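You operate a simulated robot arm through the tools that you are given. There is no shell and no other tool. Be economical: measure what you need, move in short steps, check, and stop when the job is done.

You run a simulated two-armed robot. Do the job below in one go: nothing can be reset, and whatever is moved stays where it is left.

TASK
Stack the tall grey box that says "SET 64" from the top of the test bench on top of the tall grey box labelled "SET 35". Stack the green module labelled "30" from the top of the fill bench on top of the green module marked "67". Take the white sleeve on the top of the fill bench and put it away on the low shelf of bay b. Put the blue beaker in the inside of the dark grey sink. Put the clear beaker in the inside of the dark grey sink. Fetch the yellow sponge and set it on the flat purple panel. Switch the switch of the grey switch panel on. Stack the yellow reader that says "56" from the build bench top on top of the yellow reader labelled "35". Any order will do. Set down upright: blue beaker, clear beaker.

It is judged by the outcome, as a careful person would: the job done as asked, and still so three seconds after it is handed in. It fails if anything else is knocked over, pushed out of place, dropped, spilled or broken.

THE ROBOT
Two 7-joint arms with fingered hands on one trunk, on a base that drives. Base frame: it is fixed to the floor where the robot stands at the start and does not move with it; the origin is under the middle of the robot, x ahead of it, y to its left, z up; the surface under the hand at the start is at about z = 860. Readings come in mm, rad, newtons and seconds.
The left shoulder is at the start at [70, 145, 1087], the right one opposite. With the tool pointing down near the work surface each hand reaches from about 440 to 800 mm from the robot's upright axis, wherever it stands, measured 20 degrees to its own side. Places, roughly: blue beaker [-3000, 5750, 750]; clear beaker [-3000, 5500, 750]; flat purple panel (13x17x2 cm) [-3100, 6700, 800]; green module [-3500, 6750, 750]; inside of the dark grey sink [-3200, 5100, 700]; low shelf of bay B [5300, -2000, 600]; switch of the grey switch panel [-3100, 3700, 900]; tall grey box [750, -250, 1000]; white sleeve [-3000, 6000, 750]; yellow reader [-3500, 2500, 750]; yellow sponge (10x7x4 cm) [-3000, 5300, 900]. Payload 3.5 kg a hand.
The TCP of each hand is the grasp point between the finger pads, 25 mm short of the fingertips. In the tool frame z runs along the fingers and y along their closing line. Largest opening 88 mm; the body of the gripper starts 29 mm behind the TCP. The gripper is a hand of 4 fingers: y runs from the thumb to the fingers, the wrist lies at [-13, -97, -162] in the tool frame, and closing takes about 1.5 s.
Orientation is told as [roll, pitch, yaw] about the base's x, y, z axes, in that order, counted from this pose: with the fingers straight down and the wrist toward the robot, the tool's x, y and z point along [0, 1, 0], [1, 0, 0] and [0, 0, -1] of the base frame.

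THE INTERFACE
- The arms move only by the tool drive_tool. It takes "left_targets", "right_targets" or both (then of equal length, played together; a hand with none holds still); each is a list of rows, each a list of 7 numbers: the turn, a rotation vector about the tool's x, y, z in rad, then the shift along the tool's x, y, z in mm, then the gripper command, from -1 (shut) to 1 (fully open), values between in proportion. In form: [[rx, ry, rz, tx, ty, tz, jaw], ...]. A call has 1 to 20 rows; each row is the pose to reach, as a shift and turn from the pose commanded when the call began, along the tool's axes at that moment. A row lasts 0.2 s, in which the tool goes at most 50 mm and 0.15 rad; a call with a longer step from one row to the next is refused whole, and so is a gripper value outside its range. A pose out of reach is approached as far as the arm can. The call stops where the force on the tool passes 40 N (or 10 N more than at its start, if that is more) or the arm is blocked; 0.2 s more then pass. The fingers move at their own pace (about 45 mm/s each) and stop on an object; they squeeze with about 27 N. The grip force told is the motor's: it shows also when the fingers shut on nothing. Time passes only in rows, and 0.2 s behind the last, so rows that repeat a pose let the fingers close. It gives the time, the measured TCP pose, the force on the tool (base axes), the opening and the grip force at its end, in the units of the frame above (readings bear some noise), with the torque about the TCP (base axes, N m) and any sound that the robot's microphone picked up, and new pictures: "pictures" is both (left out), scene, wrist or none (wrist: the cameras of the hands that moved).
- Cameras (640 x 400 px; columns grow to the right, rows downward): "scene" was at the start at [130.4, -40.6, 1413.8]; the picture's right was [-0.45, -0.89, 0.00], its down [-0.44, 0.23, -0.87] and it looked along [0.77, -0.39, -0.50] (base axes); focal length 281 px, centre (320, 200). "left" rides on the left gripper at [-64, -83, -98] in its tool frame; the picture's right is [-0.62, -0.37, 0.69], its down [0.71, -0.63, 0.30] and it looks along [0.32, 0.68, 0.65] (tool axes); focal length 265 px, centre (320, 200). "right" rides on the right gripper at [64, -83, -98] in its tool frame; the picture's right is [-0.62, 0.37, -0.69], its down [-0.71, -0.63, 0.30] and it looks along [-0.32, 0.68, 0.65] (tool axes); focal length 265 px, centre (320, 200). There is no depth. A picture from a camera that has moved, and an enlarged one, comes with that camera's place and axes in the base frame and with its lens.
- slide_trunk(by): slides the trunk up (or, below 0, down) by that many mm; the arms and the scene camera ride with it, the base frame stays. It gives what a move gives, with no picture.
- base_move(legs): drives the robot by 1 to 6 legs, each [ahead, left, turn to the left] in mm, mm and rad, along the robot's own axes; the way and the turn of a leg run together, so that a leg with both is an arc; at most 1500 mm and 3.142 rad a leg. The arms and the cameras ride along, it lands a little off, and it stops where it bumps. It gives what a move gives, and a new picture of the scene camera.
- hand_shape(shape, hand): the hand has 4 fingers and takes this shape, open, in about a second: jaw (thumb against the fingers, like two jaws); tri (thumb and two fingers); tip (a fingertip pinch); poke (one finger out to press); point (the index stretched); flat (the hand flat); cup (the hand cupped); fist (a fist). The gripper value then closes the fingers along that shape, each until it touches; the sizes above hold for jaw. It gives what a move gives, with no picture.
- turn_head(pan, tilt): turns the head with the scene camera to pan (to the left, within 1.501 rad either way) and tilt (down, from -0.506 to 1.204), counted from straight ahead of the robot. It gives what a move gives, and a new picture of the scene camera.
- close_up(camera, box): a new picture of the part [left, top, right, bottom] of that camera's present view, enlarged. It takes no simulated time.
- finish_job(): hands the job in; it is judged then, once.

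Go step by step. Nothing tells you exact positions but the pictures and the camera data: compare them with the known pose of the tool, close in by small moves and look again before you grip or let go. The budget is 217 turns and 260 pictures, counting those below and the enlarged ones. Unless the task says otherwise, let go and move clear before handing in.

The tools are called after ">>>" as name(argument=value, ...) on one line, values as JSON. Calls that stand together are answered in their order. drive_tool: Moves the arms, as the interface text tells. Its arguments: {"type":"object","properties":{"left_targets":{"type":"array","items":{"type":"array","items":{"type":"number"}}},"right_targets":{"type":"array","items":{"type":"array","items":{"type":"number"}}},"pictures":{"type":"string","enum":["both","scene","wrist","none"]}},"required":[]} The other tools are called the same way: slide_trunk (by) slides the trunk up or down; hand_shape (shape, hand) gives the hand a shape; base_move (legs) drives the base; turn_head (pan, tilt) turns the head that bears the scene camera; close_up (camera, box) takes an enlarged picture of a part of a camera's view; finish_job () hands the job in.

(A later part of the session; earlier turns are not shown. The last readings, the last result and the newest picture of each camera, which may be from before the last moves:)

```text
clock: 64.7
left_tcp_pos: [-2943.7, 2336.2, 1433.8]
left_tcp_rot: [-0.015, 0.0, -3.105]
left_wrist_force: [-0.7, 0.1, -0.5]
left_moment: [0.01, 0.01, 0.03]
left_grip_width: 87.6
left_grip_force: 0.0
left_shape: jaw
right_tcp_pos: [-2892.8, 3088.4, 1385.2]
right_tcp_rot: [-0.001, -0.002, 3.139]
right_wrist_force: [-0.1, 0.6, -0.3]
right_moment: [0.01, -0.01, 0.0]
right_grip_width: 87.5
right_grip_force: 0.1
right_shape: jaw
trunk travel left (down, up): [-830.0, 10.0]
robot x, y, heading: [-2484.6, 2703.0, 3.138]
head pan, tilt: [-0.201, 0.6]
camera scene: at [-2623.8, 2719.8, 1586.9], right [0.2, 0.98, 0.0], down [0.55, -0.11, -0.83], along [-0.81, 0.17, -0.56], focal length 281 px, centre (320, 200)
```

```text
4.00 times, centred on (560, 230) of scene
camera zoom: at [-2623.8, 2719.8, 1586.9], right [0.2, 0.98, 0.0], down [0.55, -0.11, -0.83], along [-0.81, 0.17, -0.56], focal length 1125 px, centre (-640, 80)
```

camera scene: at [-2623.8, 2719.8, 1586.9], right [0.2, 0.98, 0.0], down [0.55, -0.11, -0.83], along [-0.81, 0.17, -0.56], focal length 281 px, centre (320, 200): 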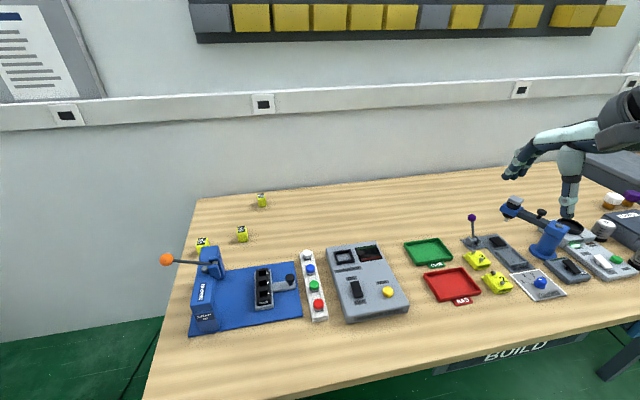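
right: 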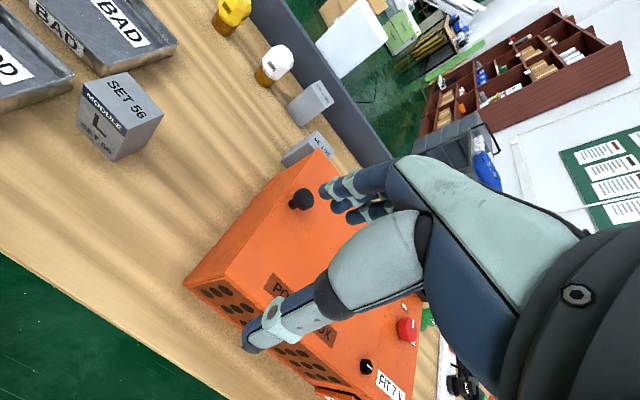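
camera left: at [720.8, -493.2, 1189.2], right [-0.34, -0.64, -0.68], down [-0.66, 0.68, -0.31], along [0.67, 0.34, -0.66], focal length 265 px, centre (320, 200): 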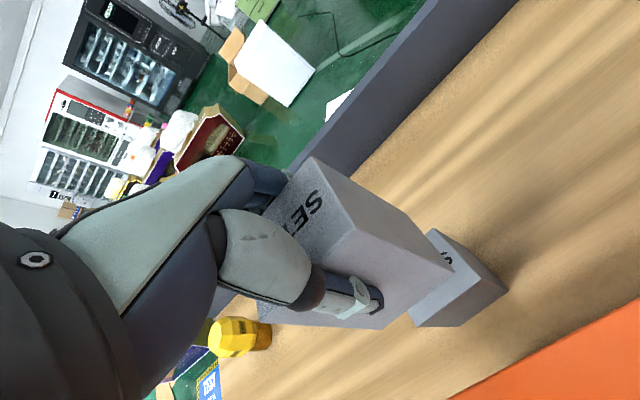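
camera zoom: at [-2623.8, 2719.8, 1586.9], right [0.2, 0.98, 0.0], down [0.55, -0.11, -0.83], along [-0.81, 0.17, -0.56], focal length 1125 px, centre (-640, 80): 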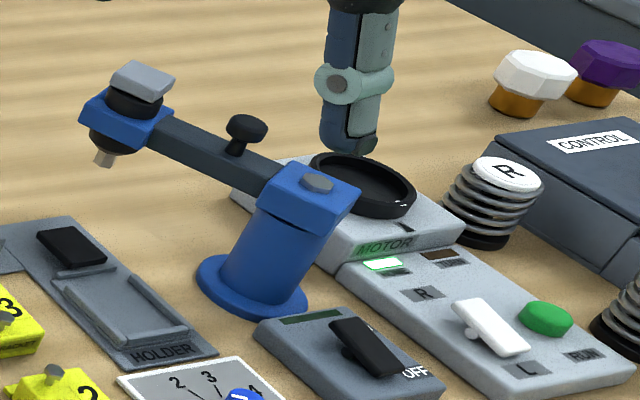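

Reader "56" is right behind the blue press. I drive close to the bench for a better look and measurement.

>>> base_move(legs=[[290, 100, 0.003]])

>>> turn_head(pan=0.15, tilt=0.85)

```text
clock: 66.7
left_tcp_pos: [-3223.7, 2243.5, 1432.2]
left_tcp_rot: [-0.022, 0.001, -3.111]
left_wrist_force: [-0.3, -0.7, 0.5]
left_moment: [0.05, 0.0, -0.03]
left_grip_width: 87.8
left_grip_force: 0.1
left_shape: jaw
right_tcp_pos: [-3167.7, 2996.8, 1386.5]
right_tcp_rot: [-0.007, 0.001, 3.133]
right_wrist_force: [-0.9, -0.3, 0.1]
right_moment: [0.04, -0.08, -0.01]
right_grip_width: 87.5
right_grip_force: 0.0
right_shape: jaw
trunk travel left (down, up): [-830.0, 10.0]
robot x, y, heading: [-2764.9, 2609.0, 3.132]
head pan, tilt: [-0.201, 0.6]
stopped in leg 1: the robot was blocked; the commanded pose is now the measured one
camera scene: at [-2901.5, 2624.7, 1586.7], right [0.21, 0.98, 0.0], down [0.55, -0.11, -0.82], along [-0.81, 0.17, -0.57], focal length 281 px, centre (320, 200)
```

scene: 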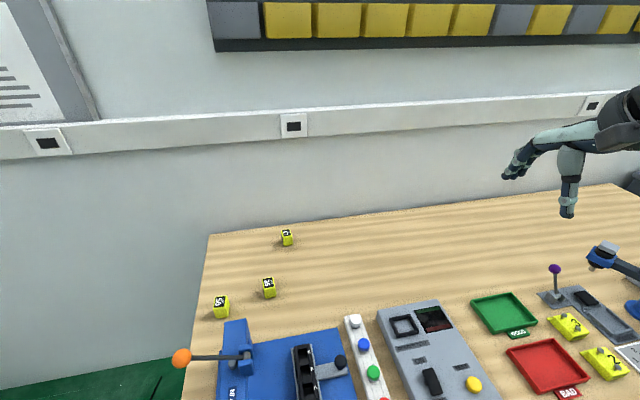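

```text
clock: 67.5
left_tcp_pos: [-3223.4, 2249.9, 1434.4]
left_tcp_rot: [-0.016, 0.0, -3.114]
left_wrist_force: [-0.4, -0.4, 0.1]
left_moment: [-0.02, -0.02, 0.02]
left_grip_width: 88.0
left_grip_force: 0.0
left_shape: jaw
right_tcp_pos: [-3167.0, 3001.6, 1386.7]
right_tcp_rot: [0.0, 0.0, 3.134]
right_wrist_force: [-0.1, -0.3, 0.3]
right_moment: [0.0, 0.03, 0.01]
right_grip_width: 87.7
right_grip_force: 0.1
right_shape: jaw
trunk travel left (down, up): [-830.0, 10.0]
robot x, y, heading: [-2762.1, 2612.6, 3.136]
head pan, tilt: [0.15, 0.85]
camera scene: at [-2891.5, 2601.8, 1565.9], right [-0.14, 0.99, 0.0], down [0.74, 0.11, -0.66], along [-0.65, -0.09, -0.75], focal length 281 px, centre (320, 200)
```

scene: 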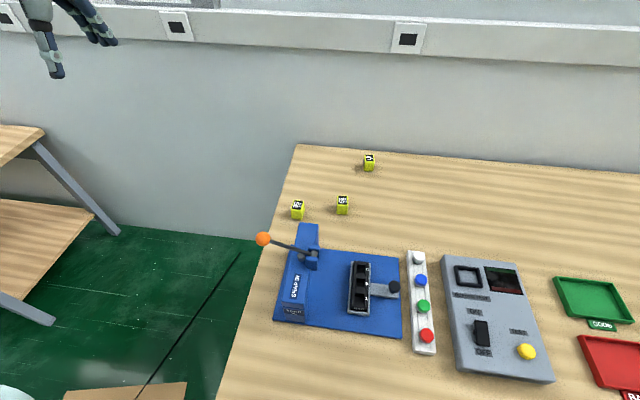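

Base is blocked at x = -2765 (probably by the bench's front leg). I zoom to measure the readers and the press.

>>> close_up(camera="scene", box=[250, 140, 410, 240])

```text
4.00 times, centred on (330, 190) of scene
camera zoom: at [-2891.5, 2601.8, 1565.9], right [-0.14, 0.99, 0.0], down [0.74, 0.11, -0.66], along [-0.65, -0.09, -0.75], focal length 1125 px, centre (280, 240)
```

zoom: 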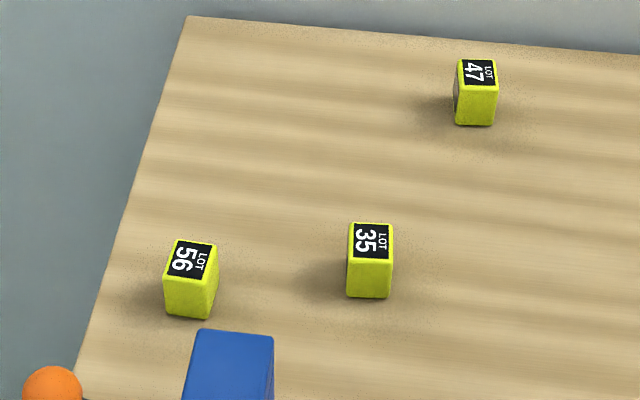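

I want to know what blocked the base, so I look straight down at the bench edge.

>>> turn_head(pan=0.0, tilt=1.2)

```text
clock: 68.4
left_tcp_pos: [-3222.4, 2251.8, 1434.4]
left_tcp_rot: [-0.014, -0.003, -3.113]
left_wrist_force: [0.0, -0.5, 0.1]
left_moment: [-0.01, 0.01, 0.03]
left_grip_width: 87.8
left_grip_force: 0.0
left_shape: jaw
right_tcp_pos: [-3165.4, 3001.9, 1384.9]
right_tcp_rot: [0.0, -0.001, 3.132]
right_wrist_force: [-0.2, -0.5, 0.1]
right_moment: [-0.01, -0.02, -0.03]
right_grip_width: 87.7
right_grip_force: 0.0
right_shape: jaw
trunk travel left (down, up): [-830.0, 10.0]
robot x, y, heading: [-2761.5, 2614.9, 3.134]
head pan, tilt: [0.0, 1.201]
camera scene: at [-2868.1, 2614.3, 1542.3], right [0.01, 1.0, 0.0], down [0.93, -0.01, -0.36], along [-0.36, 0.0, -0.93], focal length 281 px, centre (320, 200)
```

scene: 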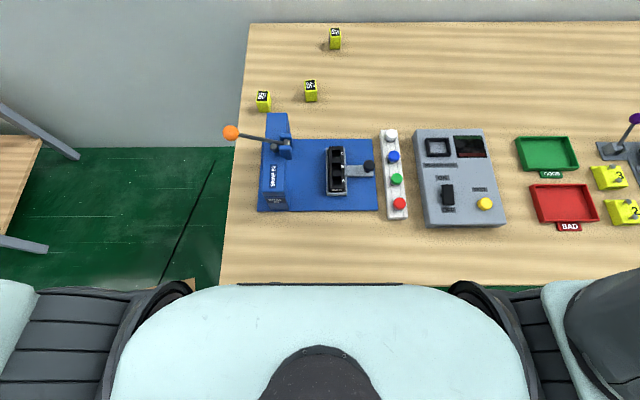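

The bench edge is at x ≈ -2918 and the leg near y ≈ 2400 blocked me. I back off, go north to clear the leg, then forward.

>>> base_move(legs=[[-40, 0, 0.006], [0, -145, 0], [90, 0, 0]])

>>> turn_head(pan=0.35, tilt=0.85)

```text
clock: 70.9
left_tcp_pos: [-3259.3, 2389.7, 1438.7]
left_tcp_rot: [-0.018, -0.008, -3.108]
left_wrist_force: [0.2, -0.6, 0.3]
left_moment: [-0.01, 0.03, 0.0]
left_grip_width: 88.2
left_grip_force: 0.0
left_shape: jaw
right_tcp_pos: [-3207.3, 3140.7, 1389.1]
right_tcp_rot: [-0.001, -0.011, 3.139]
right_wrist_force: [0.3, 0.1, 0.1]
right_moment: [0.02, 0.01, -0.01]
right_grip_width: 87.9
right_grip_force: 0.0
right_shape: jaw
trunk travel left (down, up): [-830.0, 10.0]
robot x, y, heading: [-2817.2, 2753.2, 3.137]
head pan, tilt: [0.0, 1.201]
camera scene: at [-2907.1, 2754.8, 1543.0], right [0.0, 1.0, 0.0], down [0.93, 0.0, -0.37], along [-0.37, 0.0, -0.93], focal length 281 px, centre (320, 200)
```

scene: 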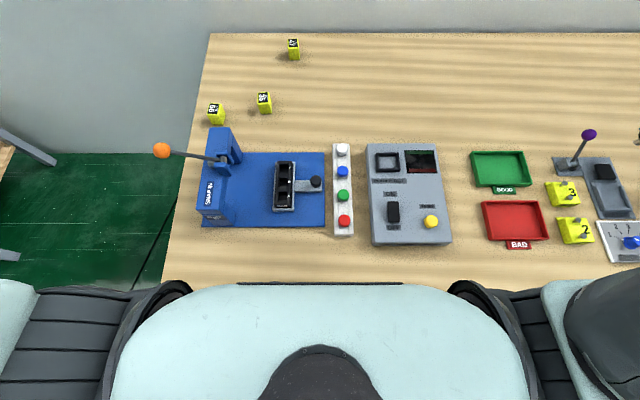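

```text
clock: 71.7
left_tcp_pos: [-3271.3, 2389.9, 1433.9]
left_tcp_rot: [-0.016, 0.001, -3.106]
left_wrist_force: [0.7, 0.2, -0.5]
left_moment: [0.04, -0.01, 0.01]
left_grip_width: 87.9
left_grip_force: 0.1
left_shape: jaw
right_tcp_pos: [-3218.2, 3142.9, 1385.6]
right_tcp_rot: [0.0, 0.0, 3.138]
right_wrist_force: [-1.3, -0.1, 0.2]
right_moment: [0.02, -0.01, 0.01]
right_grip_width: 87.7
right_grip_force: 0.1
right_shape: jaw
trunk travel left (down, up): [-830.0, 10.0]
robot x, y, heading: [-2811.9, 2754.6, 3.139]
head pan, tilt: [0.351, 0.85]
camera scene: at [-2937.3, 2729.5, 1565.7], right [-0.34, 0.94, 0.0], down [0.71, 0.26, -0.66], along [-0.62, -0.22, -0.75], focal length 281 px, centre (320, 200)
```

scene: 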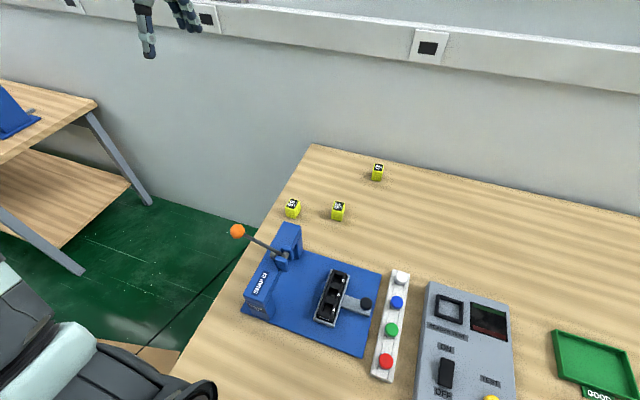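

Move the left hand over reader 56: down to 1250, across, then down to about 1060, and check with the wrist camera.

>>> drive_tool(left_targets=[[0, 0, 0, 0, 0, 45, 1], [0, 0, 0, 0, 0, 90, 1], [0, 0, 0, -10, 20, 130, 1], [0, 0, 0.036, -25, 45, 165, 1], [0, 0, 0.036, -40, 80, 190, 1], [0, 0, 0.036, -55, 115, 210, 1], [0, 0, 0.036, -68.5, 150, 230, 1], [0, 0, 0.036, -68.5, 166.7, 265, 1], [0, 0, 0.036, -68.5, 166.7, 310, 1], [0, 0, 0.036, -68.5, 166.7, 355, 1], [0, 0, 0.036, -68.5, 166.7, 370, 1], [0, 0, 0.036, -68.5, 166.7, 370, 1]])

```text
clock: 74.3
left_tcp_pos: [-3437.6, 2459.7, 1067.8]
left_tcp_rot: [-0.016, -0.004, 3.139]
left_wrist_force: [-0.7, 0.1, 0.5]
left_moment: [-0.01, 0.01, 0.02]
left_grip_width: 87.6
left_grip_force: 0.0
left_shape: jaw
right_tcp_pos: [-3215.3, 3141.9, 1387.7]
right_tcp_rot: [0.0, -0.003, 3.139]
right_wrist_force: [-0.8, -0.6, 0.4]
right_moment: [0.01, 0.07, -0.05]
right_grip_width: 87.8
right_grip_force: 0.0
right_shape: jaw
trunk travel left (down, up): [-830.0, 10.0]
robot x, y, heading: [-2809.4, 2755.6, 3.137]
head pan, tilt: [0.351, 0.85]
camera scene: at [-2934.3, 2728.8, 1566.0], right [-0.34, 0.94, 0.0], down [0.71, 0.26, -0.66], along [-0.62, -0.22, -0.75], focal length 281 px, centre (320, 200)
camera left: at [-3355.4, 2522.9, 1167.2], right [0.37, 0.63, -0.68], down [0.63, -0.71, -0.32], along [-0.69, -0.31, -0.66], focal length 265 px, centre (320, 200)
```

scene: 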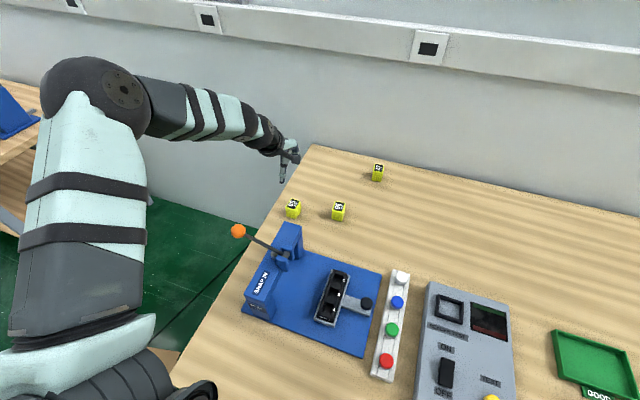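
left: 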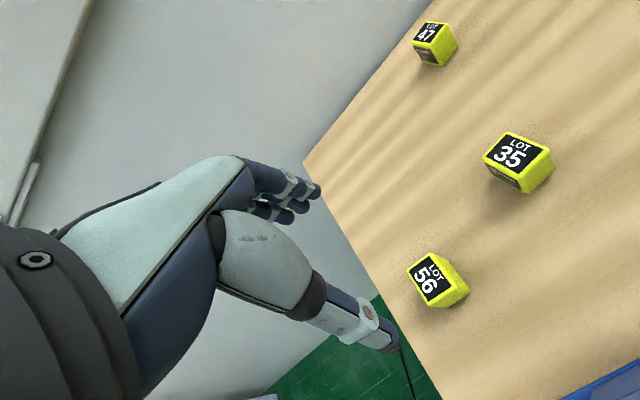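

Estimate for 56: (-3442, 2455, top ≈ 897). Correct and descend to z ≈ 950 for a final check.

>>> drive_tool(left_targets=[[0, 0, 0, 5, 4, 30, 1], [0, 0, 0, 5, 4, 70, 1], [0, 0, 0, 5, 4, 110, 1], [0, 0, 0, 5, 4, 118, 1], [0, 0, 0, 5, 4, 118, 1]])

```text
clock: 75.5
left_tcp_pos: [-3443.6, 2457.0, 949.8]
left_tcp_rot: [-0.016, -0.002, 3.139]
left_wrist_force: [-0.4, -0.2, -0.1]
left_moment: [0.01, -0.01, 0.03]
left_grip_width: 87.5
left_grip_force: 0.0
left_shape: jaw
right_tcp_pos: [-3217.1, 3142.1, 1385.4]
right_tcp_rot: [-0.001, -0.003, 3.139]
right_wrist_force: [0.5, -0.4, 0.4]
right_moment: [0.01, 0.0, 0.02]
right_grip_width: 87.6
right_grip_force: 0.1
right_shape: jaw
trunk travel left (down, up): [-830.0, 10.0]
robot x, y, heading: [-2810.4, 2758.9, 3.137]
head pan, tilt: [0.351, 0.85]
camera scene: at [-2934.8, 2729.0, 1566.0], right [-0.34, 0.94, 0.0], down [0.71, 0.26, -0.66], along [-0.62, -0.23, -0.75], focal length 281 px, centre (320, 200)
camera left: at [-3360.5, 2519.8, 1048.9], right [0.37, 0.63, -0.68], down [0.63, -0.71, -0.32], along [-0.69, -0.31, -0.66], focal length 265 px, centre (320, 200)
```

scene: 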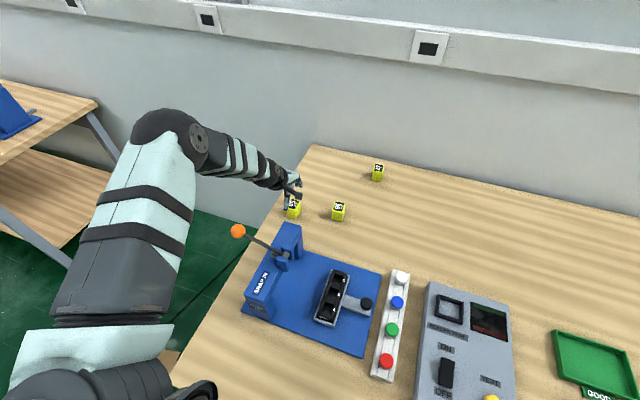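
left: 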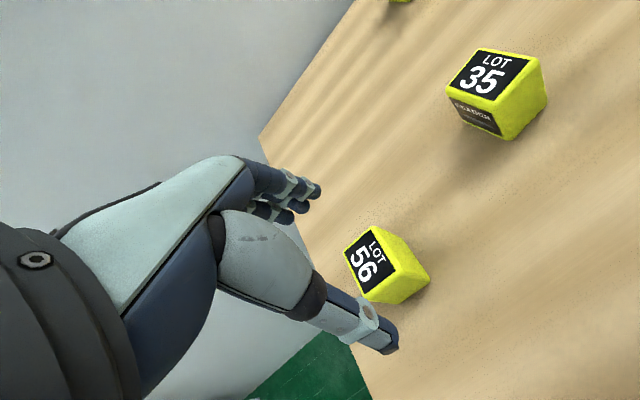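

Centred. Descend to z ≈ 887 and close.

>>> drive_tool(left_targets=[[0, 0, 0, -2, -1, 35, 1], [0, 0, 0, -2, -1, 55, 1], [0, 0, 0, -2, -1, 63, 1], [0, 0, 0, -2, -1, 63, 0], [0, 0, 0, -2, -1, 63, -1], [0, 0, 0, -2, -1, 63, -1], [0, 0, 0, -2, -1, 63, -1], [0, 0, 0, -2, -1, 63, -1], [0, 0, 0, -2, -1, 63, -1], [0, 0, 0, -2, -1, 63, -1], [0, 0, 0, -2, -1, 63, -1]], pictures="wrist")

```text
clock: 77.9
left_tcp_pos: [-3442.0, 2459.3, 885.3]
left_tcp_rot: [-0.016, -0.003, 3.139]
left_wrist_force: [0.1, 0.5, -0.3]
left_moment: [0.02, -0.04, 0.04]
left_grip_width: 38.1
left_grip_force: 26.9
left_shape: jaw
right_tcp_pos: [-3216.7, 3141.5, 1386.1]
right_tcp_rot: [-0.001, -0.001, 3.138]
right_wrist_force: [-0.5, -0.7, 0.2]
right_moment: [0.0, -0.02, -0.02]
right_grip_width: 87.4
right_grip_force: 0.1
right_shape: jaw
trunk travel left (down, up): [-830.0, 10.0]
robot x, y, heading: [-2807.4, 2752.9, 3.142]
head pan, tilt: [0.351, 0.85]
camera left: at [-3359.6, 2522.2, 984.4], right [0.37, 0.63, -0.68], down [0.63, -0.71, -0.32], along [-0.69, -0.31, -0.66], focal length 265 px, centre (320, 200)
```

left: 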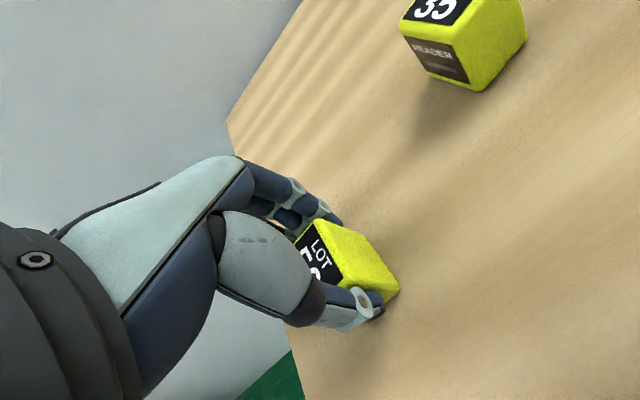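

Gripped. Lift 95 mm and carry over reader 35.

>>> drive_tool(left_targets=[[0, 0, 0, 0, 0, -45, -1], [0, 0, 0, 0, 0, -95, -1], [0, 0, -0.03, -45, 13, -95, -1], [0, 0, -0.06, -90, 27, -95, -1], [0, 0, -0.09, -129, 39.5, -95, -1], [0, 0, -0.09, -129, 39.5, -95, -1], [0, 0, -0.09, -129, 39.5, -95, -1]])

>>> close_up(camera="scene", box=[270, 130, 430, 230])

```text
clock: 79.5
left_tcp_pos: [-3483.5, 2585.7, 980.7]
left_tcp_rot: [-0.016, -0.002, -3.054]
left_wrist_force: [0.0, 0.1, -1.0]
left_moment: [0.01, 0.02, 0.01]
left_grip_width: 37.8
left_grip_force: 27.1
left_shape: jaw
right_tcp_pos: [-3216.7, 3141.7, 1385.4]
right_tcp_rot: [0.001, -0.002, 3.138]
right_wrist_force: [0.2, -0.6, 0.2]
right_moment: [0.05, 0.0, 0.0]
right_grip_width: 87.7
right_grip_force: 0.0
right_shape: jaw
trunk travel left (down, up): [-830.0, 10.0]
robot x, y, heading: [-2808.4, 2755.0, 3.137]
head pan, tilt: [0.351, 0.85]
camera scene: at [-2935.6, 2728.6, 1565.9], right [-0.34, 0.94, 0.0], down [0.71, 0.26, -0.66], along [-0.62, -0.22, -0.75], focal length 281 px, centre (320, 200)
camera left: at [-3406.8, 2656.2, 1081.4], right [0.31, 0.66, -0.68], down [0.69, -0.65, -0.32], along [-0.65, -0.37, -0.66], focal length 265 px, centre (320, 200)
```

scene: 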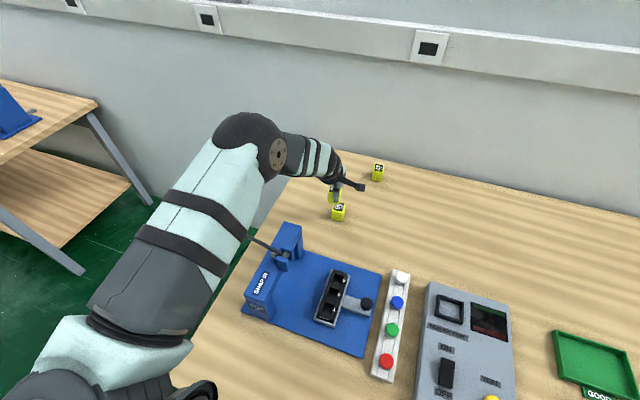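
left: 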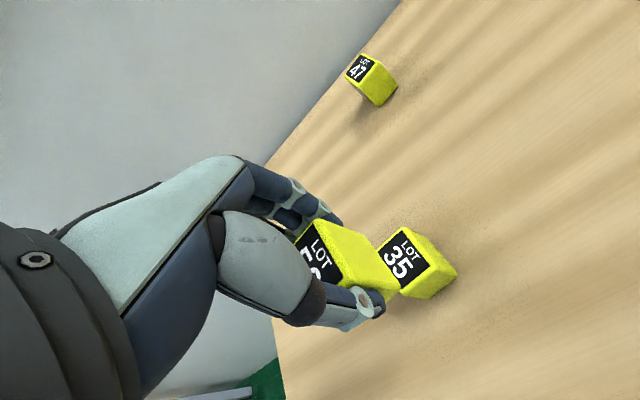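

```text
4.00 times, centred on (350, 180) of scene
camera zoom: at [-2935.6, 2728.6, 1565.9], right [-0.34, 0.94, 0.0], down [0.71, 0.26, -0.66], along [-0.62, -0.22, -0.75], focal length 1125 px, centre (200, 280)
```

zoom: 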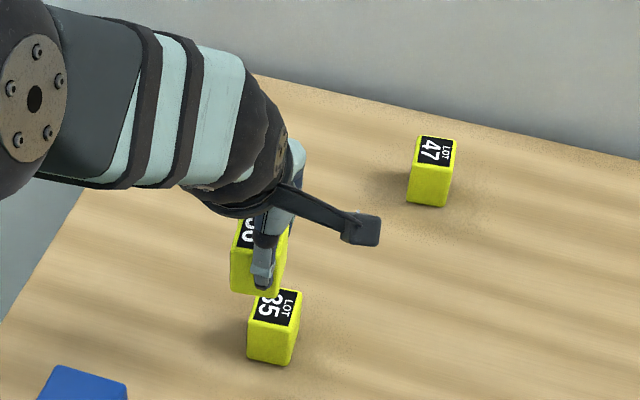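

Reader 35 seems about 5 mm further north than my tool. Correct and lower to just above it.

>>> drive_tool(left_targets=[[0, 0, 0, -5.4, -1.5, 10, -1], [0, 0, 0, -5.4, -1.5, 28, -1], [0, 0, 0, -5.4, -1.5, 38, -1], [0, 0, 0, -5.4, -1.5, 38, -1], [0, 0, 0, -5.4, -1.5, 38, -1]], pictures="none")

>>> close_up(camera="scene", box=[310, 170, 374, 230])

>>> close_up(camera="left", box=[280, 200, 440, 310])

```text
clock: 80.7
left_tcp_pos: [-3479.8, 2591.7, 943.3]
left_tcp_rot: [-0.016, 0.0, -3.054]
left_wrist_force: [-0.7, -0.6, -1.7]
left_moment: [0.0, 0.02, -0.01]
left_grip_width: 37.8
left_grip_force: 27.3
left_shape: jaw
right_tcp_pos: [-3217.4, 3142.1, 1385.5]
right_tcp_rot: [0.0, -0.001, 3.14]
right_wrist_force: [0.3, -0.1, 0.1]
right_moment: [0.0, -0.02, -0.02]
right_grip_width: 87.5
right_grip_force: 0.0
right_shape: jaw
trunk travel left (down, up): [-830.0, 10.0]
robot x, y, heading: [-2809.3, 2754.4, 3.142]
head pan, tilt: [0.351, 0.85]
```

```text
6.67 times, centred on (342, 200) of scene
camera zoom: at [-2935.4, 2728.9, 1565.9], right [-0.34, 0.94, 0.0], down [0.71, 0.26, -0.66], along [-0.62, -0.23, -0.75], focal length 1875 px, centre (173, 200)
```

zoom: 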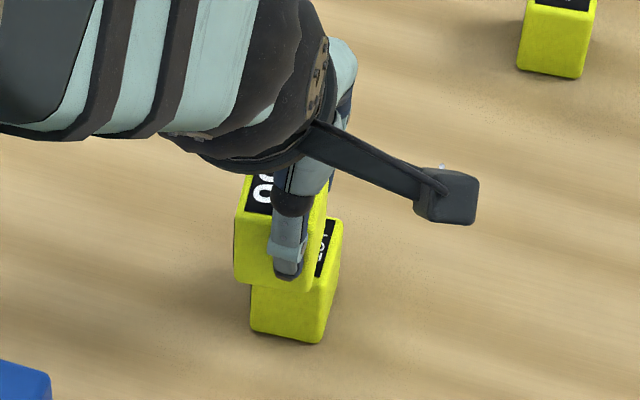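

```text
3.64 times, centred on (360, 255) of left
camera zoom: at [-3404.1, 2663.1, 1043.8], right [0.31, 0.66, -0.68], down [0.69, -0.65, -0.32], along [-0.65, -0.37, -0.66], focal length 965 px, centre (174, 0)
```

zoom: 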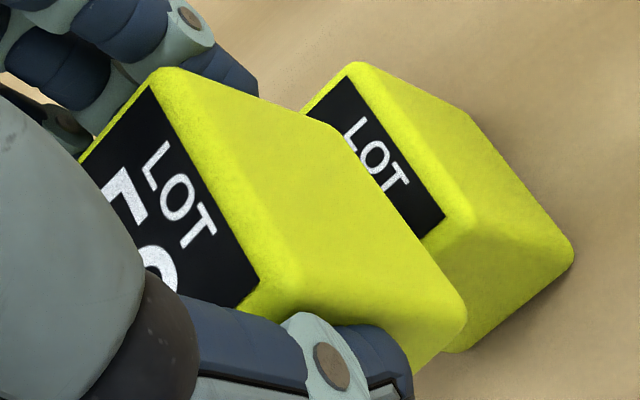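

The held reader is clearly 10–15 mm too far east (toward me) relative to 35. Shift west 12, north 2 and re-check.

>>> drive_tool(left_targets=[[0, 0, 0, -3, 12, 0, -1], [0, 0, 0, -3, 12, 0, -1]], pictures="none")

>>> close_up(camera="scene", box=[310, 170, 374, 230])

>>> close_up(camera="left", box=[280, 200, 440, 310])

```text
clock: 81.3
left_tcp_pos: [-3492.8, 2595.7, 945.3]
left_tcp_rot: [-0.016, 0.0, -3.055]
left_wrist_force: [0.0, 0.1, -0.5]
left_moment: [0.04, 0.01, 0.01]
left_grip_width: 37.9
left_grip_force: 26.5
left_shape: jaw
right_tcp_pos: [-3216.3, 3142.1, 1386.2]
right_tcp_rot: [-0.001, -0.002, 3.139]
right_wrist_force: [0.4, 0.3, 0.0]
right_moment: [-0.02, 0.03, -0.01]
right_grip_width: 87.6
right_grip_force: 0.0
right_shape: jaw
trunk travel left (down, up): [-830.0, 10.0]
robot x, y, heading: [-2814.5, 2754.1, 3.142]
head pan, tilt: [0.351, 0.85]
```

```text
6.67 times, centred on (342, 200) of scene
camera zoom: at [-2935.4, 2728.9, 1565.9], right [-0.34, 0.94, 0.0], down [0.71, 0.26, -0.66], along [-0.62, -0.23, -0.75], focal length 1875 px, centre (173, 200)
```

zoom: 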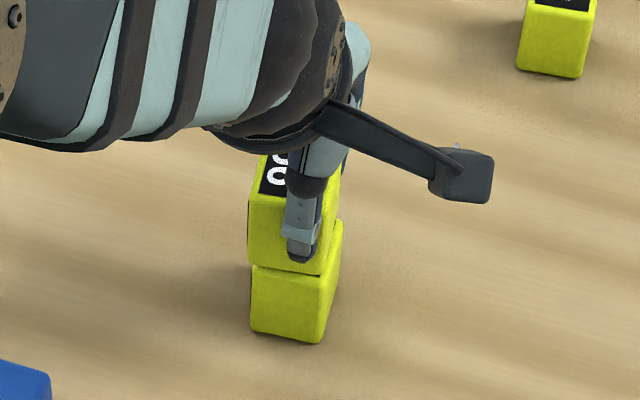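

```text
3.64 times, centred on (360, 255) of left
camera zoom: at [-3415.9, 2665.7, 1044.0], right [0.31, 0.66, -0.68], down [0.69, -0.65, -0.32], along [-0.65, -0.37, -0.66], focal length 965 px, centre (174, 0)
```

zoom: 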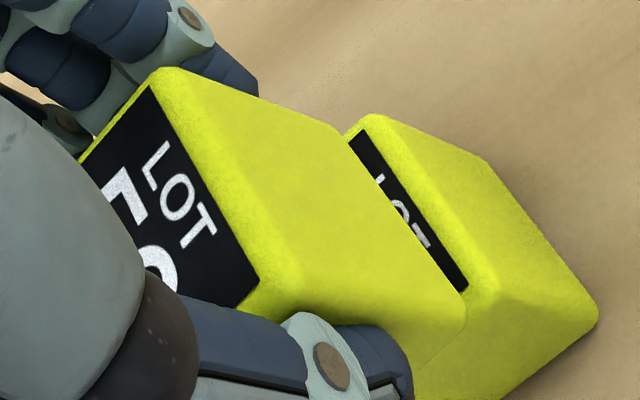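

Much closer; another 5 mm west, then lower gently.

>>> drive_tool(left_targets=[[0, 0, 0, 0, 5, 0, -1], [0, 0, 0, 0, 5, 4, -1], [0, 0, 0, 0, 5, 7, -1], [0, 0, 0, 0, 5, 8, -1]], pictures="none")

>>> close_up(camera="scene", box=[310, 170, 374, 230])

>>> close_up(camera="left", box=[280, 200, 440, 310])

```text
clock: 82.3
left_tcp_pos: [-3496.7, 2593.3, 937.2]
left_tcp_rot: [-0.017, -0.001, -3.054]
left_wrist_force: [-0.2, 0.4, -1.0]
left_moment: [0.01, 0.03, 0.0]
left_grip_width: 37.7
left_grip_force: 27.2
left_shape: jaw
right_tcp_pos: [-3218.6, 3142.1, 1386.0]
right_tcp_rot: [0.001, -0.002, 3.138]
right_wrist_force: [0.3, -0.1, 0.1]
right_moment: [-0.01, -0.02, 0.01]
right_grip_width: 87.8
right_grip_force: 0.0
right_shape: jaw
trunk travel left (down, up): [-830.0, 10.0]
robot x, y, heading: [-2813.2, 2754.9, 3.141]
head pan, tilt: [0.351, 0.85]
```

```text
6.67 times, centred on (342, 200) of scene
camera zoom: at [-2935.5, 2729.0, 1565.9], right [-0.34, 0.94, 0.0], down [0.71, 0.26, -0.66], along [-0.62, -0.23, -0.75], focal length 1875 px, centre (173, 200)
```

zoom: 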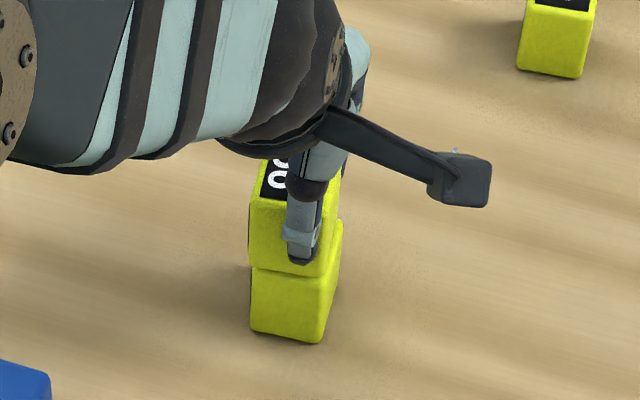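

```text
3.64 times, centred on (360, 255) of left
camera zoom: at [-3420.9, 2664.8, 1036.0], right [0.31, 0.66, -0.68], down [0.69, -0.65, -0.32], along [-0.65, -0.37, -0.66], focal length 965 px, centre (174, 0)
```

zoom: 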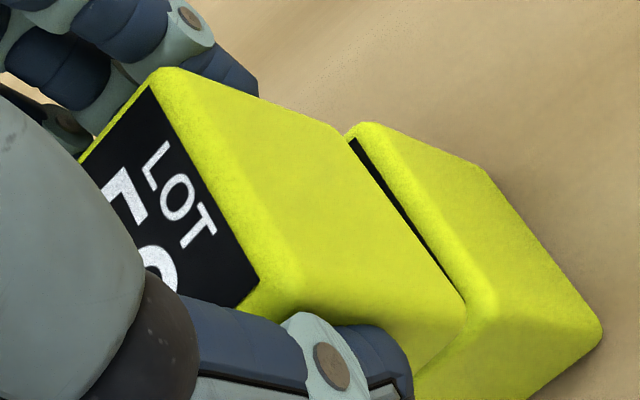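

Aligned well. Lower to contact.

>>> drive_tool(left_targets=[[0, 0, 0, -1, 0, 1, -1], [0, 0, 0, -1, 0, 2, -1], [0, 0, 0, -1, 0, 3, -1], [0, 0, 0, -1, 0, 4, -1], [0, 0, 0, -1, 0, 5, -1], [0, 0, 0, -1, 0, 5, -1]], pictures="none")

>>> close_up(camera="left", box=[280, 200, 440, 310])

```text
clock: 83.7
left_tcp_pos: [-3498.5, 2594.2, 933.2]
left_tcp_rot: [-0.016, -0.004, -3.052]
left_wrist_force: [-1.1, -1.4, 3.7]
left_moment: [0.03, -0.11, -0.04]
left_grip_width: 37.8
left_grip_force: 27.3
left_shape: jaw
right_tcp_pos: [-3215.6, 3142.6, 1386.7]
right_tcp_rot: [0.0, -0.004, 3.137]
right_wrist_force: [0.2, 0.1, -0.6]
right_moment: [0.01, 0.0, 0.04]
right_grip_width: 87.6
right_grip_force: 0.0
right_shape: jaw
trunk travel left (down, up): [-830.0, 10.0]
robot x, y, heading: [-2813.2, 2754.1, 3.136]
head pan, tilt: [0.351, 0.85]
```

```text
3.64 times, centred on (360, 255) of left
camera zoom: at [-3421.4, 2666.6, 1031.7], right [0.31, 0.66, -0.68], down [0.69, -0.65, -0.32], along [-0.66, -0.37, -0.66], focal length 965 px, centre (174, 0)
```

zoom: 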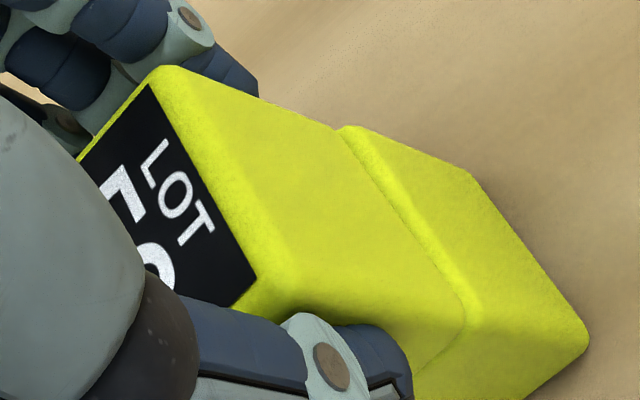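

In contact and aligned. Release and rise.

>>> drive_tool(left_targets=[[0, 0, 0, 0, 0, -0.5, -0.3], [0, 0, 0, 0, 0, -0.5, 0.2], [0, 0, 0, 0, 0, -0.5, 0.8], [0, 0, 0, 0, 0, -0.5, 1], [0, 0, 0, 0, 0, -0.5, 1], [0, 0, 0, 0, 0, -0.5, 1], [0, 0, 0, 0, 0, -30, 1], [0, 0, 0, 0, 0, -75, 1], [0, 0, 0, 0, 0, -120, 1], [0, 0, 0, 0, -20, -160, 1], [0, 0, 0, 0, -50, -195, 1], [0, 0, 0, 0, -80, -230, 1], [0, 0, 0, 0, -120, -250, 1]], pictures="none")

>>> close_up(camera="scene", box=[270, 130, 430, 230])

```text
clock: 86.5
left_tcp_pos: [-3371.9, 2601.3, 1183.6]
left_tcp_rot: [-0.017, -0.006, -3.053]
left_wrist_force: [0.4, -0.7, -0.6]
left_moment: [-0.01, -0.01, -0.01]
left_grip_width: 87.6
left_grip_force: 0.1
left_shape: jaw
right_tcp_pos: [-3214.6, 3141.1, 1386.2]
right_tcp_rot: [0.0, -0.006, 3.137]
right_wrist_force: [-0.1, 0.1, -1.2]
right_moment: [-0.01, -0.01, -0.02]
right_grip_width: 87.2
right_grip_force: 0.1
right_shape: jaw
trunk travel left (down, up): [-830.0, 10.0]
robot x, y, heading: [-2810.2, 2751.1, 3.139]
head pan, tilt: [0.351, 0.85]
```

```text
4.00 times, centred on (350, 180) of scene
camera zoom: at [-2932.0, 2729.2, 1566.2], right [-0.34, 0.94, 0.0], down [0.7, 0.26, -0.66], along [-0.62, -0.23, -0.75], focal length 1125 px, centre (200, 280)
```

zoom: 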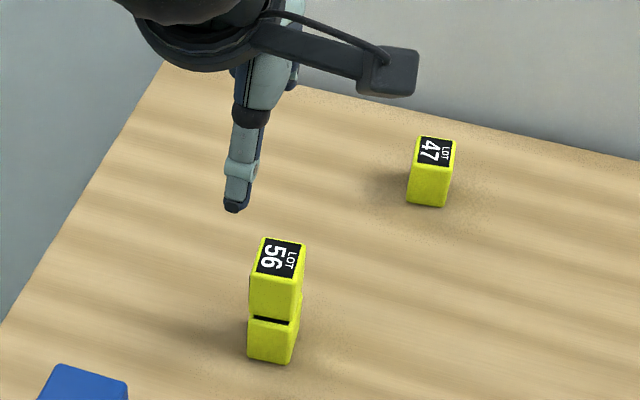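

>>> close_up(camera="scene", box=[325, 180, 355, 225])

>>> close_up(camera="left", box=[320, 100, 640, 300])

```text
8.89 times, centred on (340, 202) of scene
camera zoom: at [-2932.0, 2729.2, 1566.2], right [-0.34, 0.94, 0.0], down [0.7, 0.26, -0.66], along [-0.62, -0.23, -0.75], focal length 2500 px, centre (142, 178)
```

zoom: 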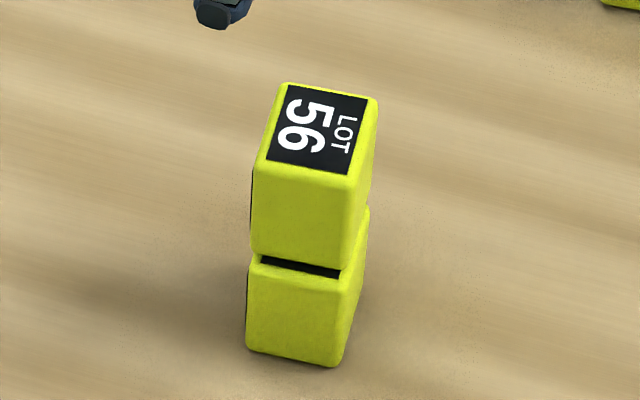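

```text
2.00 times, centred on (480, 200) of left
camera zoom: at [-3294.9, 2673.5, 1282.4], right [0.31, 0.66, -0.68], down [0.69, -0.65, -0.32], along [-0.66, -0.37, -0.66], focal length 531 px, centre (0, 200)
```

zoom: 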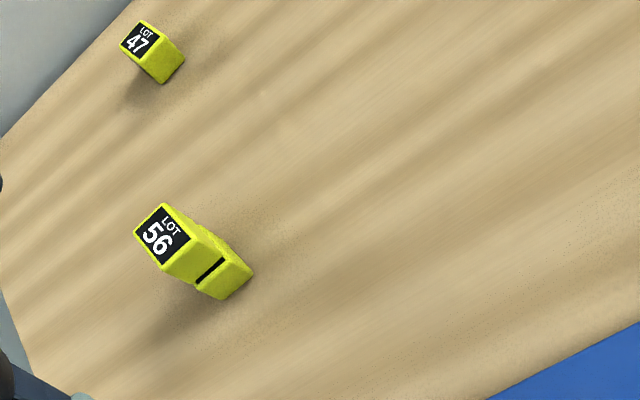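

Reader 56 stands stably on 35. Next the switch panel near y ≈ 3700: I back off and slide north along the bench, then look.

>>> base_move(legs=[[-250, 0, 0], [0, -900, 0]])

>>> turn_head(pan=0.0, tilt=0.8)

```text
clock: 92.7
left_tcp_pos: [-3124.5, 3498.5, 1182.0]
left_tcp_rot: [-0.017, -0.001, -3.047]
left_wrist_force: [-0.4, -0.2, 0.2]
left_moment: [0.0, 0.02, -0.01]
left_grip_width: 87.7
left_grip_force: 0.1
left_shape: jaw
right_tcp_pos: [-2971.4, 4038.8, 1387.0]
right_tcp_rot: [0.0, -0.003, -3.139]
right_wrist_force: [0.1, -0.1, 1.3]
right_moment: [-0.01, -0.01, -0.01]
right_grip_width: 87.8
right_grip_force: 0.0
right_shape: jaw
trunk travel left (down, up): [-830.0, 10.0]
robot x, y, heading: [-2564.7, 3656.0, -3.139]
head pan, tilt: [0.351, 0.85]
camera scene: at [-2686.6, 3628.1, 1565.9], right [-0.35, 0.94, 0.0], down [0.7, 0.26, -0.66], along [-0.62, -0.23, -0.75], focal length 281 px, centre (320, 200)
```

scene: 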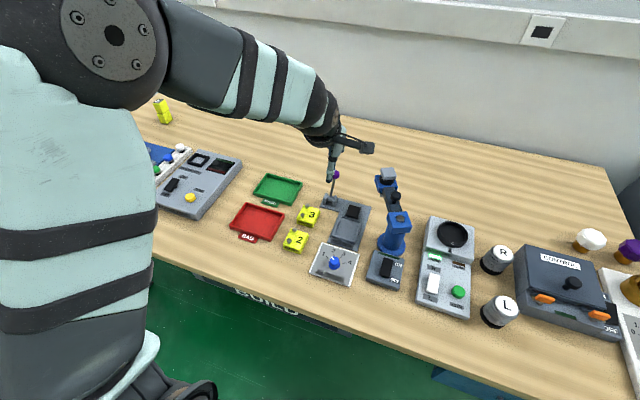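

```text
clock: 93.5
left_tcp_pos: [-3125.6, 3501.1, 1181.4]
left_tcp_rot: [-0.015, -0.002, -3.047]
left_wrist_force: [1.0, -0.3, 0.6]
left_moment: [0.0, 0.04, 0.01]
left_grip_width: 87.7
left_grip_force: 0.0
left_shape: jaw
right_tcp_pos: [-2970.4, 4041.8, 1386.0]
right_tcp_rot: [0.0, -0.002, -3.138]
right_wrist_force: [0.1, -0.1, 0.2]
right_moment: [0.0, -0.02, -0.01]
right_grip_width: 87.7
right_grip_force: 0.1
right_shape: jaw
trunk travel left (down, up): [-830.0, 10.0]
robot x, y, heading: [-2561.4, 3657.2, -3.136]
head pan, tilt: [0.0, 0.799]
camera scene: at [-2693.9, 3656.6, 1570.0], right [0.0, 1.0, 0.0], down [0.72, 0.0, -0.7], along [-0.7, 0.0, -0.72], focal length 281 px, centre (320, 200)
```

scene: 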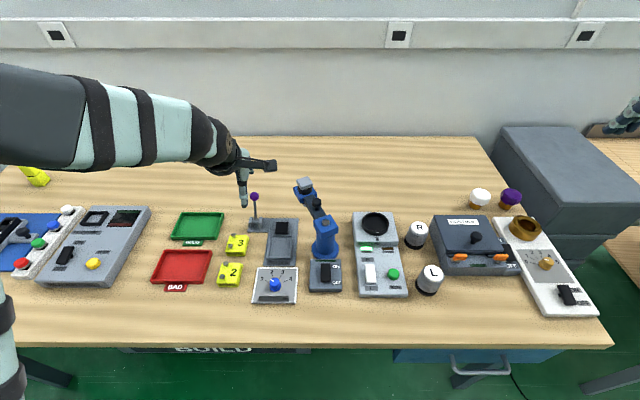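

The grey switch panel with ON/OFF rocker is at px (325, 275), near (-3087, 3672). Zoom.

>>> close_up(camera="scene", box=[280, 170, 420, 310])

```text
2.86 times, centred on (350, 240) of scene
camera zoom: at [-2693.9, 3656.6, 1570.0], right [0.0, 1.0, 0.0], down [0.72, 0.0, -0.7], along [-0.7, 0.0, -0.72], focal length 804 px, centre (234, 86)
```

zoom: 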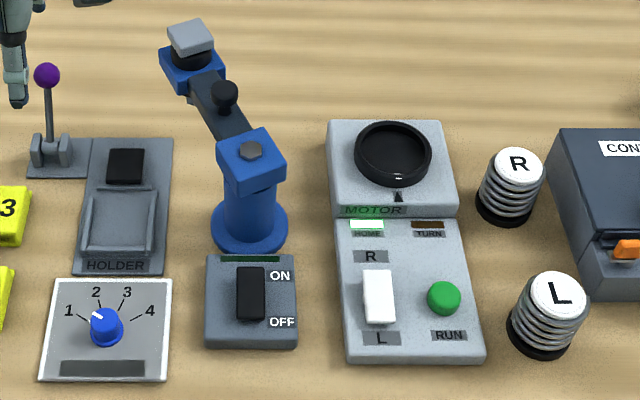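

The rocker's ON end is the far (west) end at about (-3100, 3670, ~890), currently apparently OFF. I set the left hand to "poke" and look at it.

>>> hand_shape(hand="left", shape="poke")

>>> drive_tool(left_targets=[[0, 0, 0.05, -45, -20, 0, -1], [0, 0, 0.09, -90, -40, 0, -1], [0, 0, 0.09, -130, -50, 0, -1], [0, 0, 0.09, -160, -50, 30, -1], [0, 0, 0.09, -160, -50, 70, -1], [0, 0, 0.09, -160, -50, 100, -1], [0, 0, 0.09, -160, -50, 100, -1]])

```text
clock: 94.4
left_tcp_pos: [-3125.6, 3500.6, 1181.0]
left_tcp_rot: [-0.016, -0.001, -3.047]
left_wrist_force: [-0.5, 0.4, 0.0]
left_moment: [0.01, 0.01, 0.01]
left_grip_width: 0.0
left_grip_force: 0.0
left_shape: poke
right_tcp_pos: [-2970.5, 4040.7, 1386.1]
right_tcp_rot: [-0.001, -0.002, -3.14]
right_wrist_force: [0.4, 0.6, 0.1]
right_moment: [0.02, -0.02, -0.02]
right_grip_width: 87.7
right_grip_force: 0.0
right_shape: jaw
trunk travel left (down, up): [-830.0, 10.0]
robot x, y, heading: [-2563.1, 3660.3, -3.142]
head pan, tilt: [0.0, 0.799]
```

```text
clock: 96.0
left_tcp_pos: [-3096.0, 3663.5, 1093.3]
left_tcp_rot: [-0.039, -0.008, -3.121]
left_wrist_force: [0.2, 0.3, 0.2]
left_moment: [0.02, -0.02, -0.02]
left_grip_width: 0.1
left_grip_force: 0.1
left_shape: poke
right_tcp_pos: [-2969.7, 4041.4, 1385.8]
right_tcp_rot: [-0.001, -0.001, -3.138]
right_wrist_force: [0.3, -0.4, 0.2]
right_moment: [0.01, 0.02, 0.0]
right_grip_width: 87.6
right_grip_force: 0.0
right_shape: jaw
trunk travel left (down, up): [-830.0, 10.0]
robot x, y, heading: [-2562.6, 3658.5, -3.134]
head pan, tilt: [0.0, 0.799]
camera scene: at [-2694.0, 3657.0, 1570.0], right [0.0, 1.0, 0.0], down [0.72, 0.0, -0.7], along [-0.7, 0.0, -0.72], focal length 281 px, centre (320, 200)
camera left: at [-3013.4, 3725.6, 1193.5], right [0.35, 0.66, -0.67], down [0.64, -0.69, -0.34], along [-0.68, -0.31, -0.66], focal length 265 px, centre (320, 200)
```

scene: 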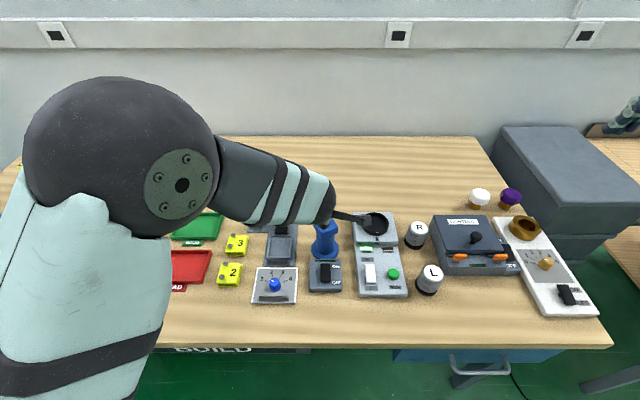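
left: 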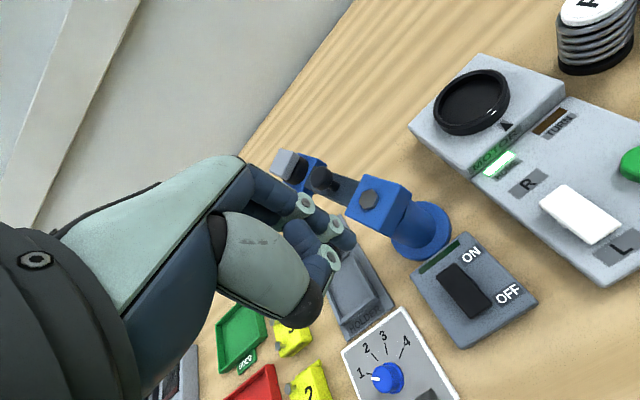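

The fingers seem curled by the shut command; I open along the poke shape and look again.

>>> drive_tool(left_targets=[[0, 0, 0, 0, 0, 0, 1], [0, 0, 0, 0, 0, 0, 1], [0, 0, 0, 0, 0, 0, 1], [0, 0, 0, 0, 0, 0, 1], [0, 0, 0, 0, 0, 0, 1]], pictures="wrist")

>>> close_up(camera="left", box=[200, 140, 440, 340])

```text
clock: 97.2
left_tcp_pos: [-3094.5, 3659.9, 1089.1]
left_tcp_rot: [-0.036, 0.001, -3.117]
left_wrist_force: [-0.5, 0.3, 0.1]
left_moment: [0.02, 0.02, 0.02]
left_grip_width: 0.0
left_grip_force: 0.0
left_shape: poke
right_tcp_pos: [-2970.1, 4040.9, 1385.1]
right_tcp_rot: [0.0, -0.001, -3.14]
right_wrist_force: [-1.3, 0.4, -0.6]
right_moment: [0.01, -0.01, -0.01]
right_grip_width: 87.4
right_grip_force: 0.0
right_shape: jaw
trunk travel left (down, up): [-830.0, 10.0]
robot x, y, heading: [-2568.3, 3659.9, -3.138]
head pan, tilt: [0.0, 0.799]
camera left: at [-3013.5, 3723.8, 1190.0], right [0.35, 0.65, -0.67], down [0.65, -0.69, -0.33], along [-0.68, -0.32, -0.67], focal length 265 px, centre (320, 200)
```

left: 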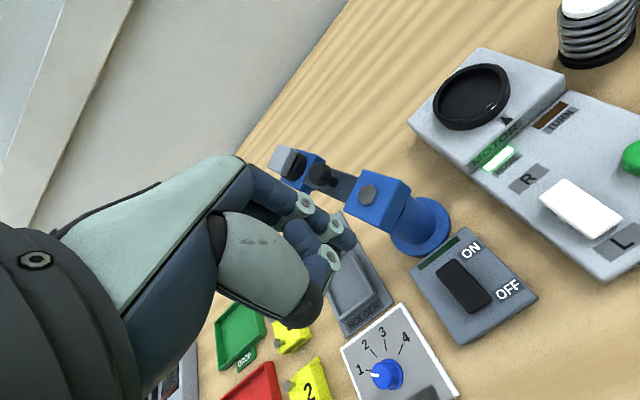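

```text
2.00 times, centred on (320, 240) of left
camera zoom: at [-3013.5, 3723.8, 1190.0], right [0.35, 0.65, -0.67], down [0.65, -0.69, -0.33], along [-0.68, -0.32, -0.67], focal length 531 px, centre (320, 120)
```

zoom: 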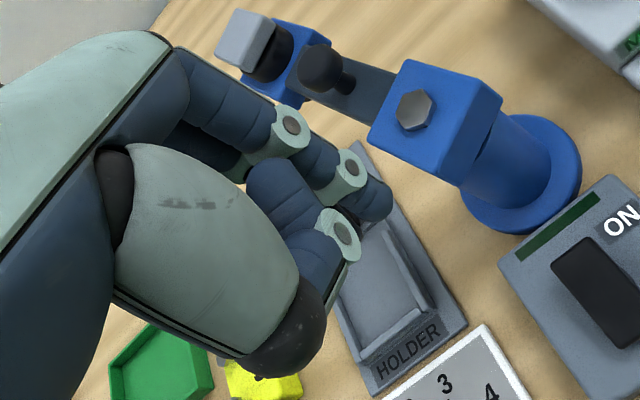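

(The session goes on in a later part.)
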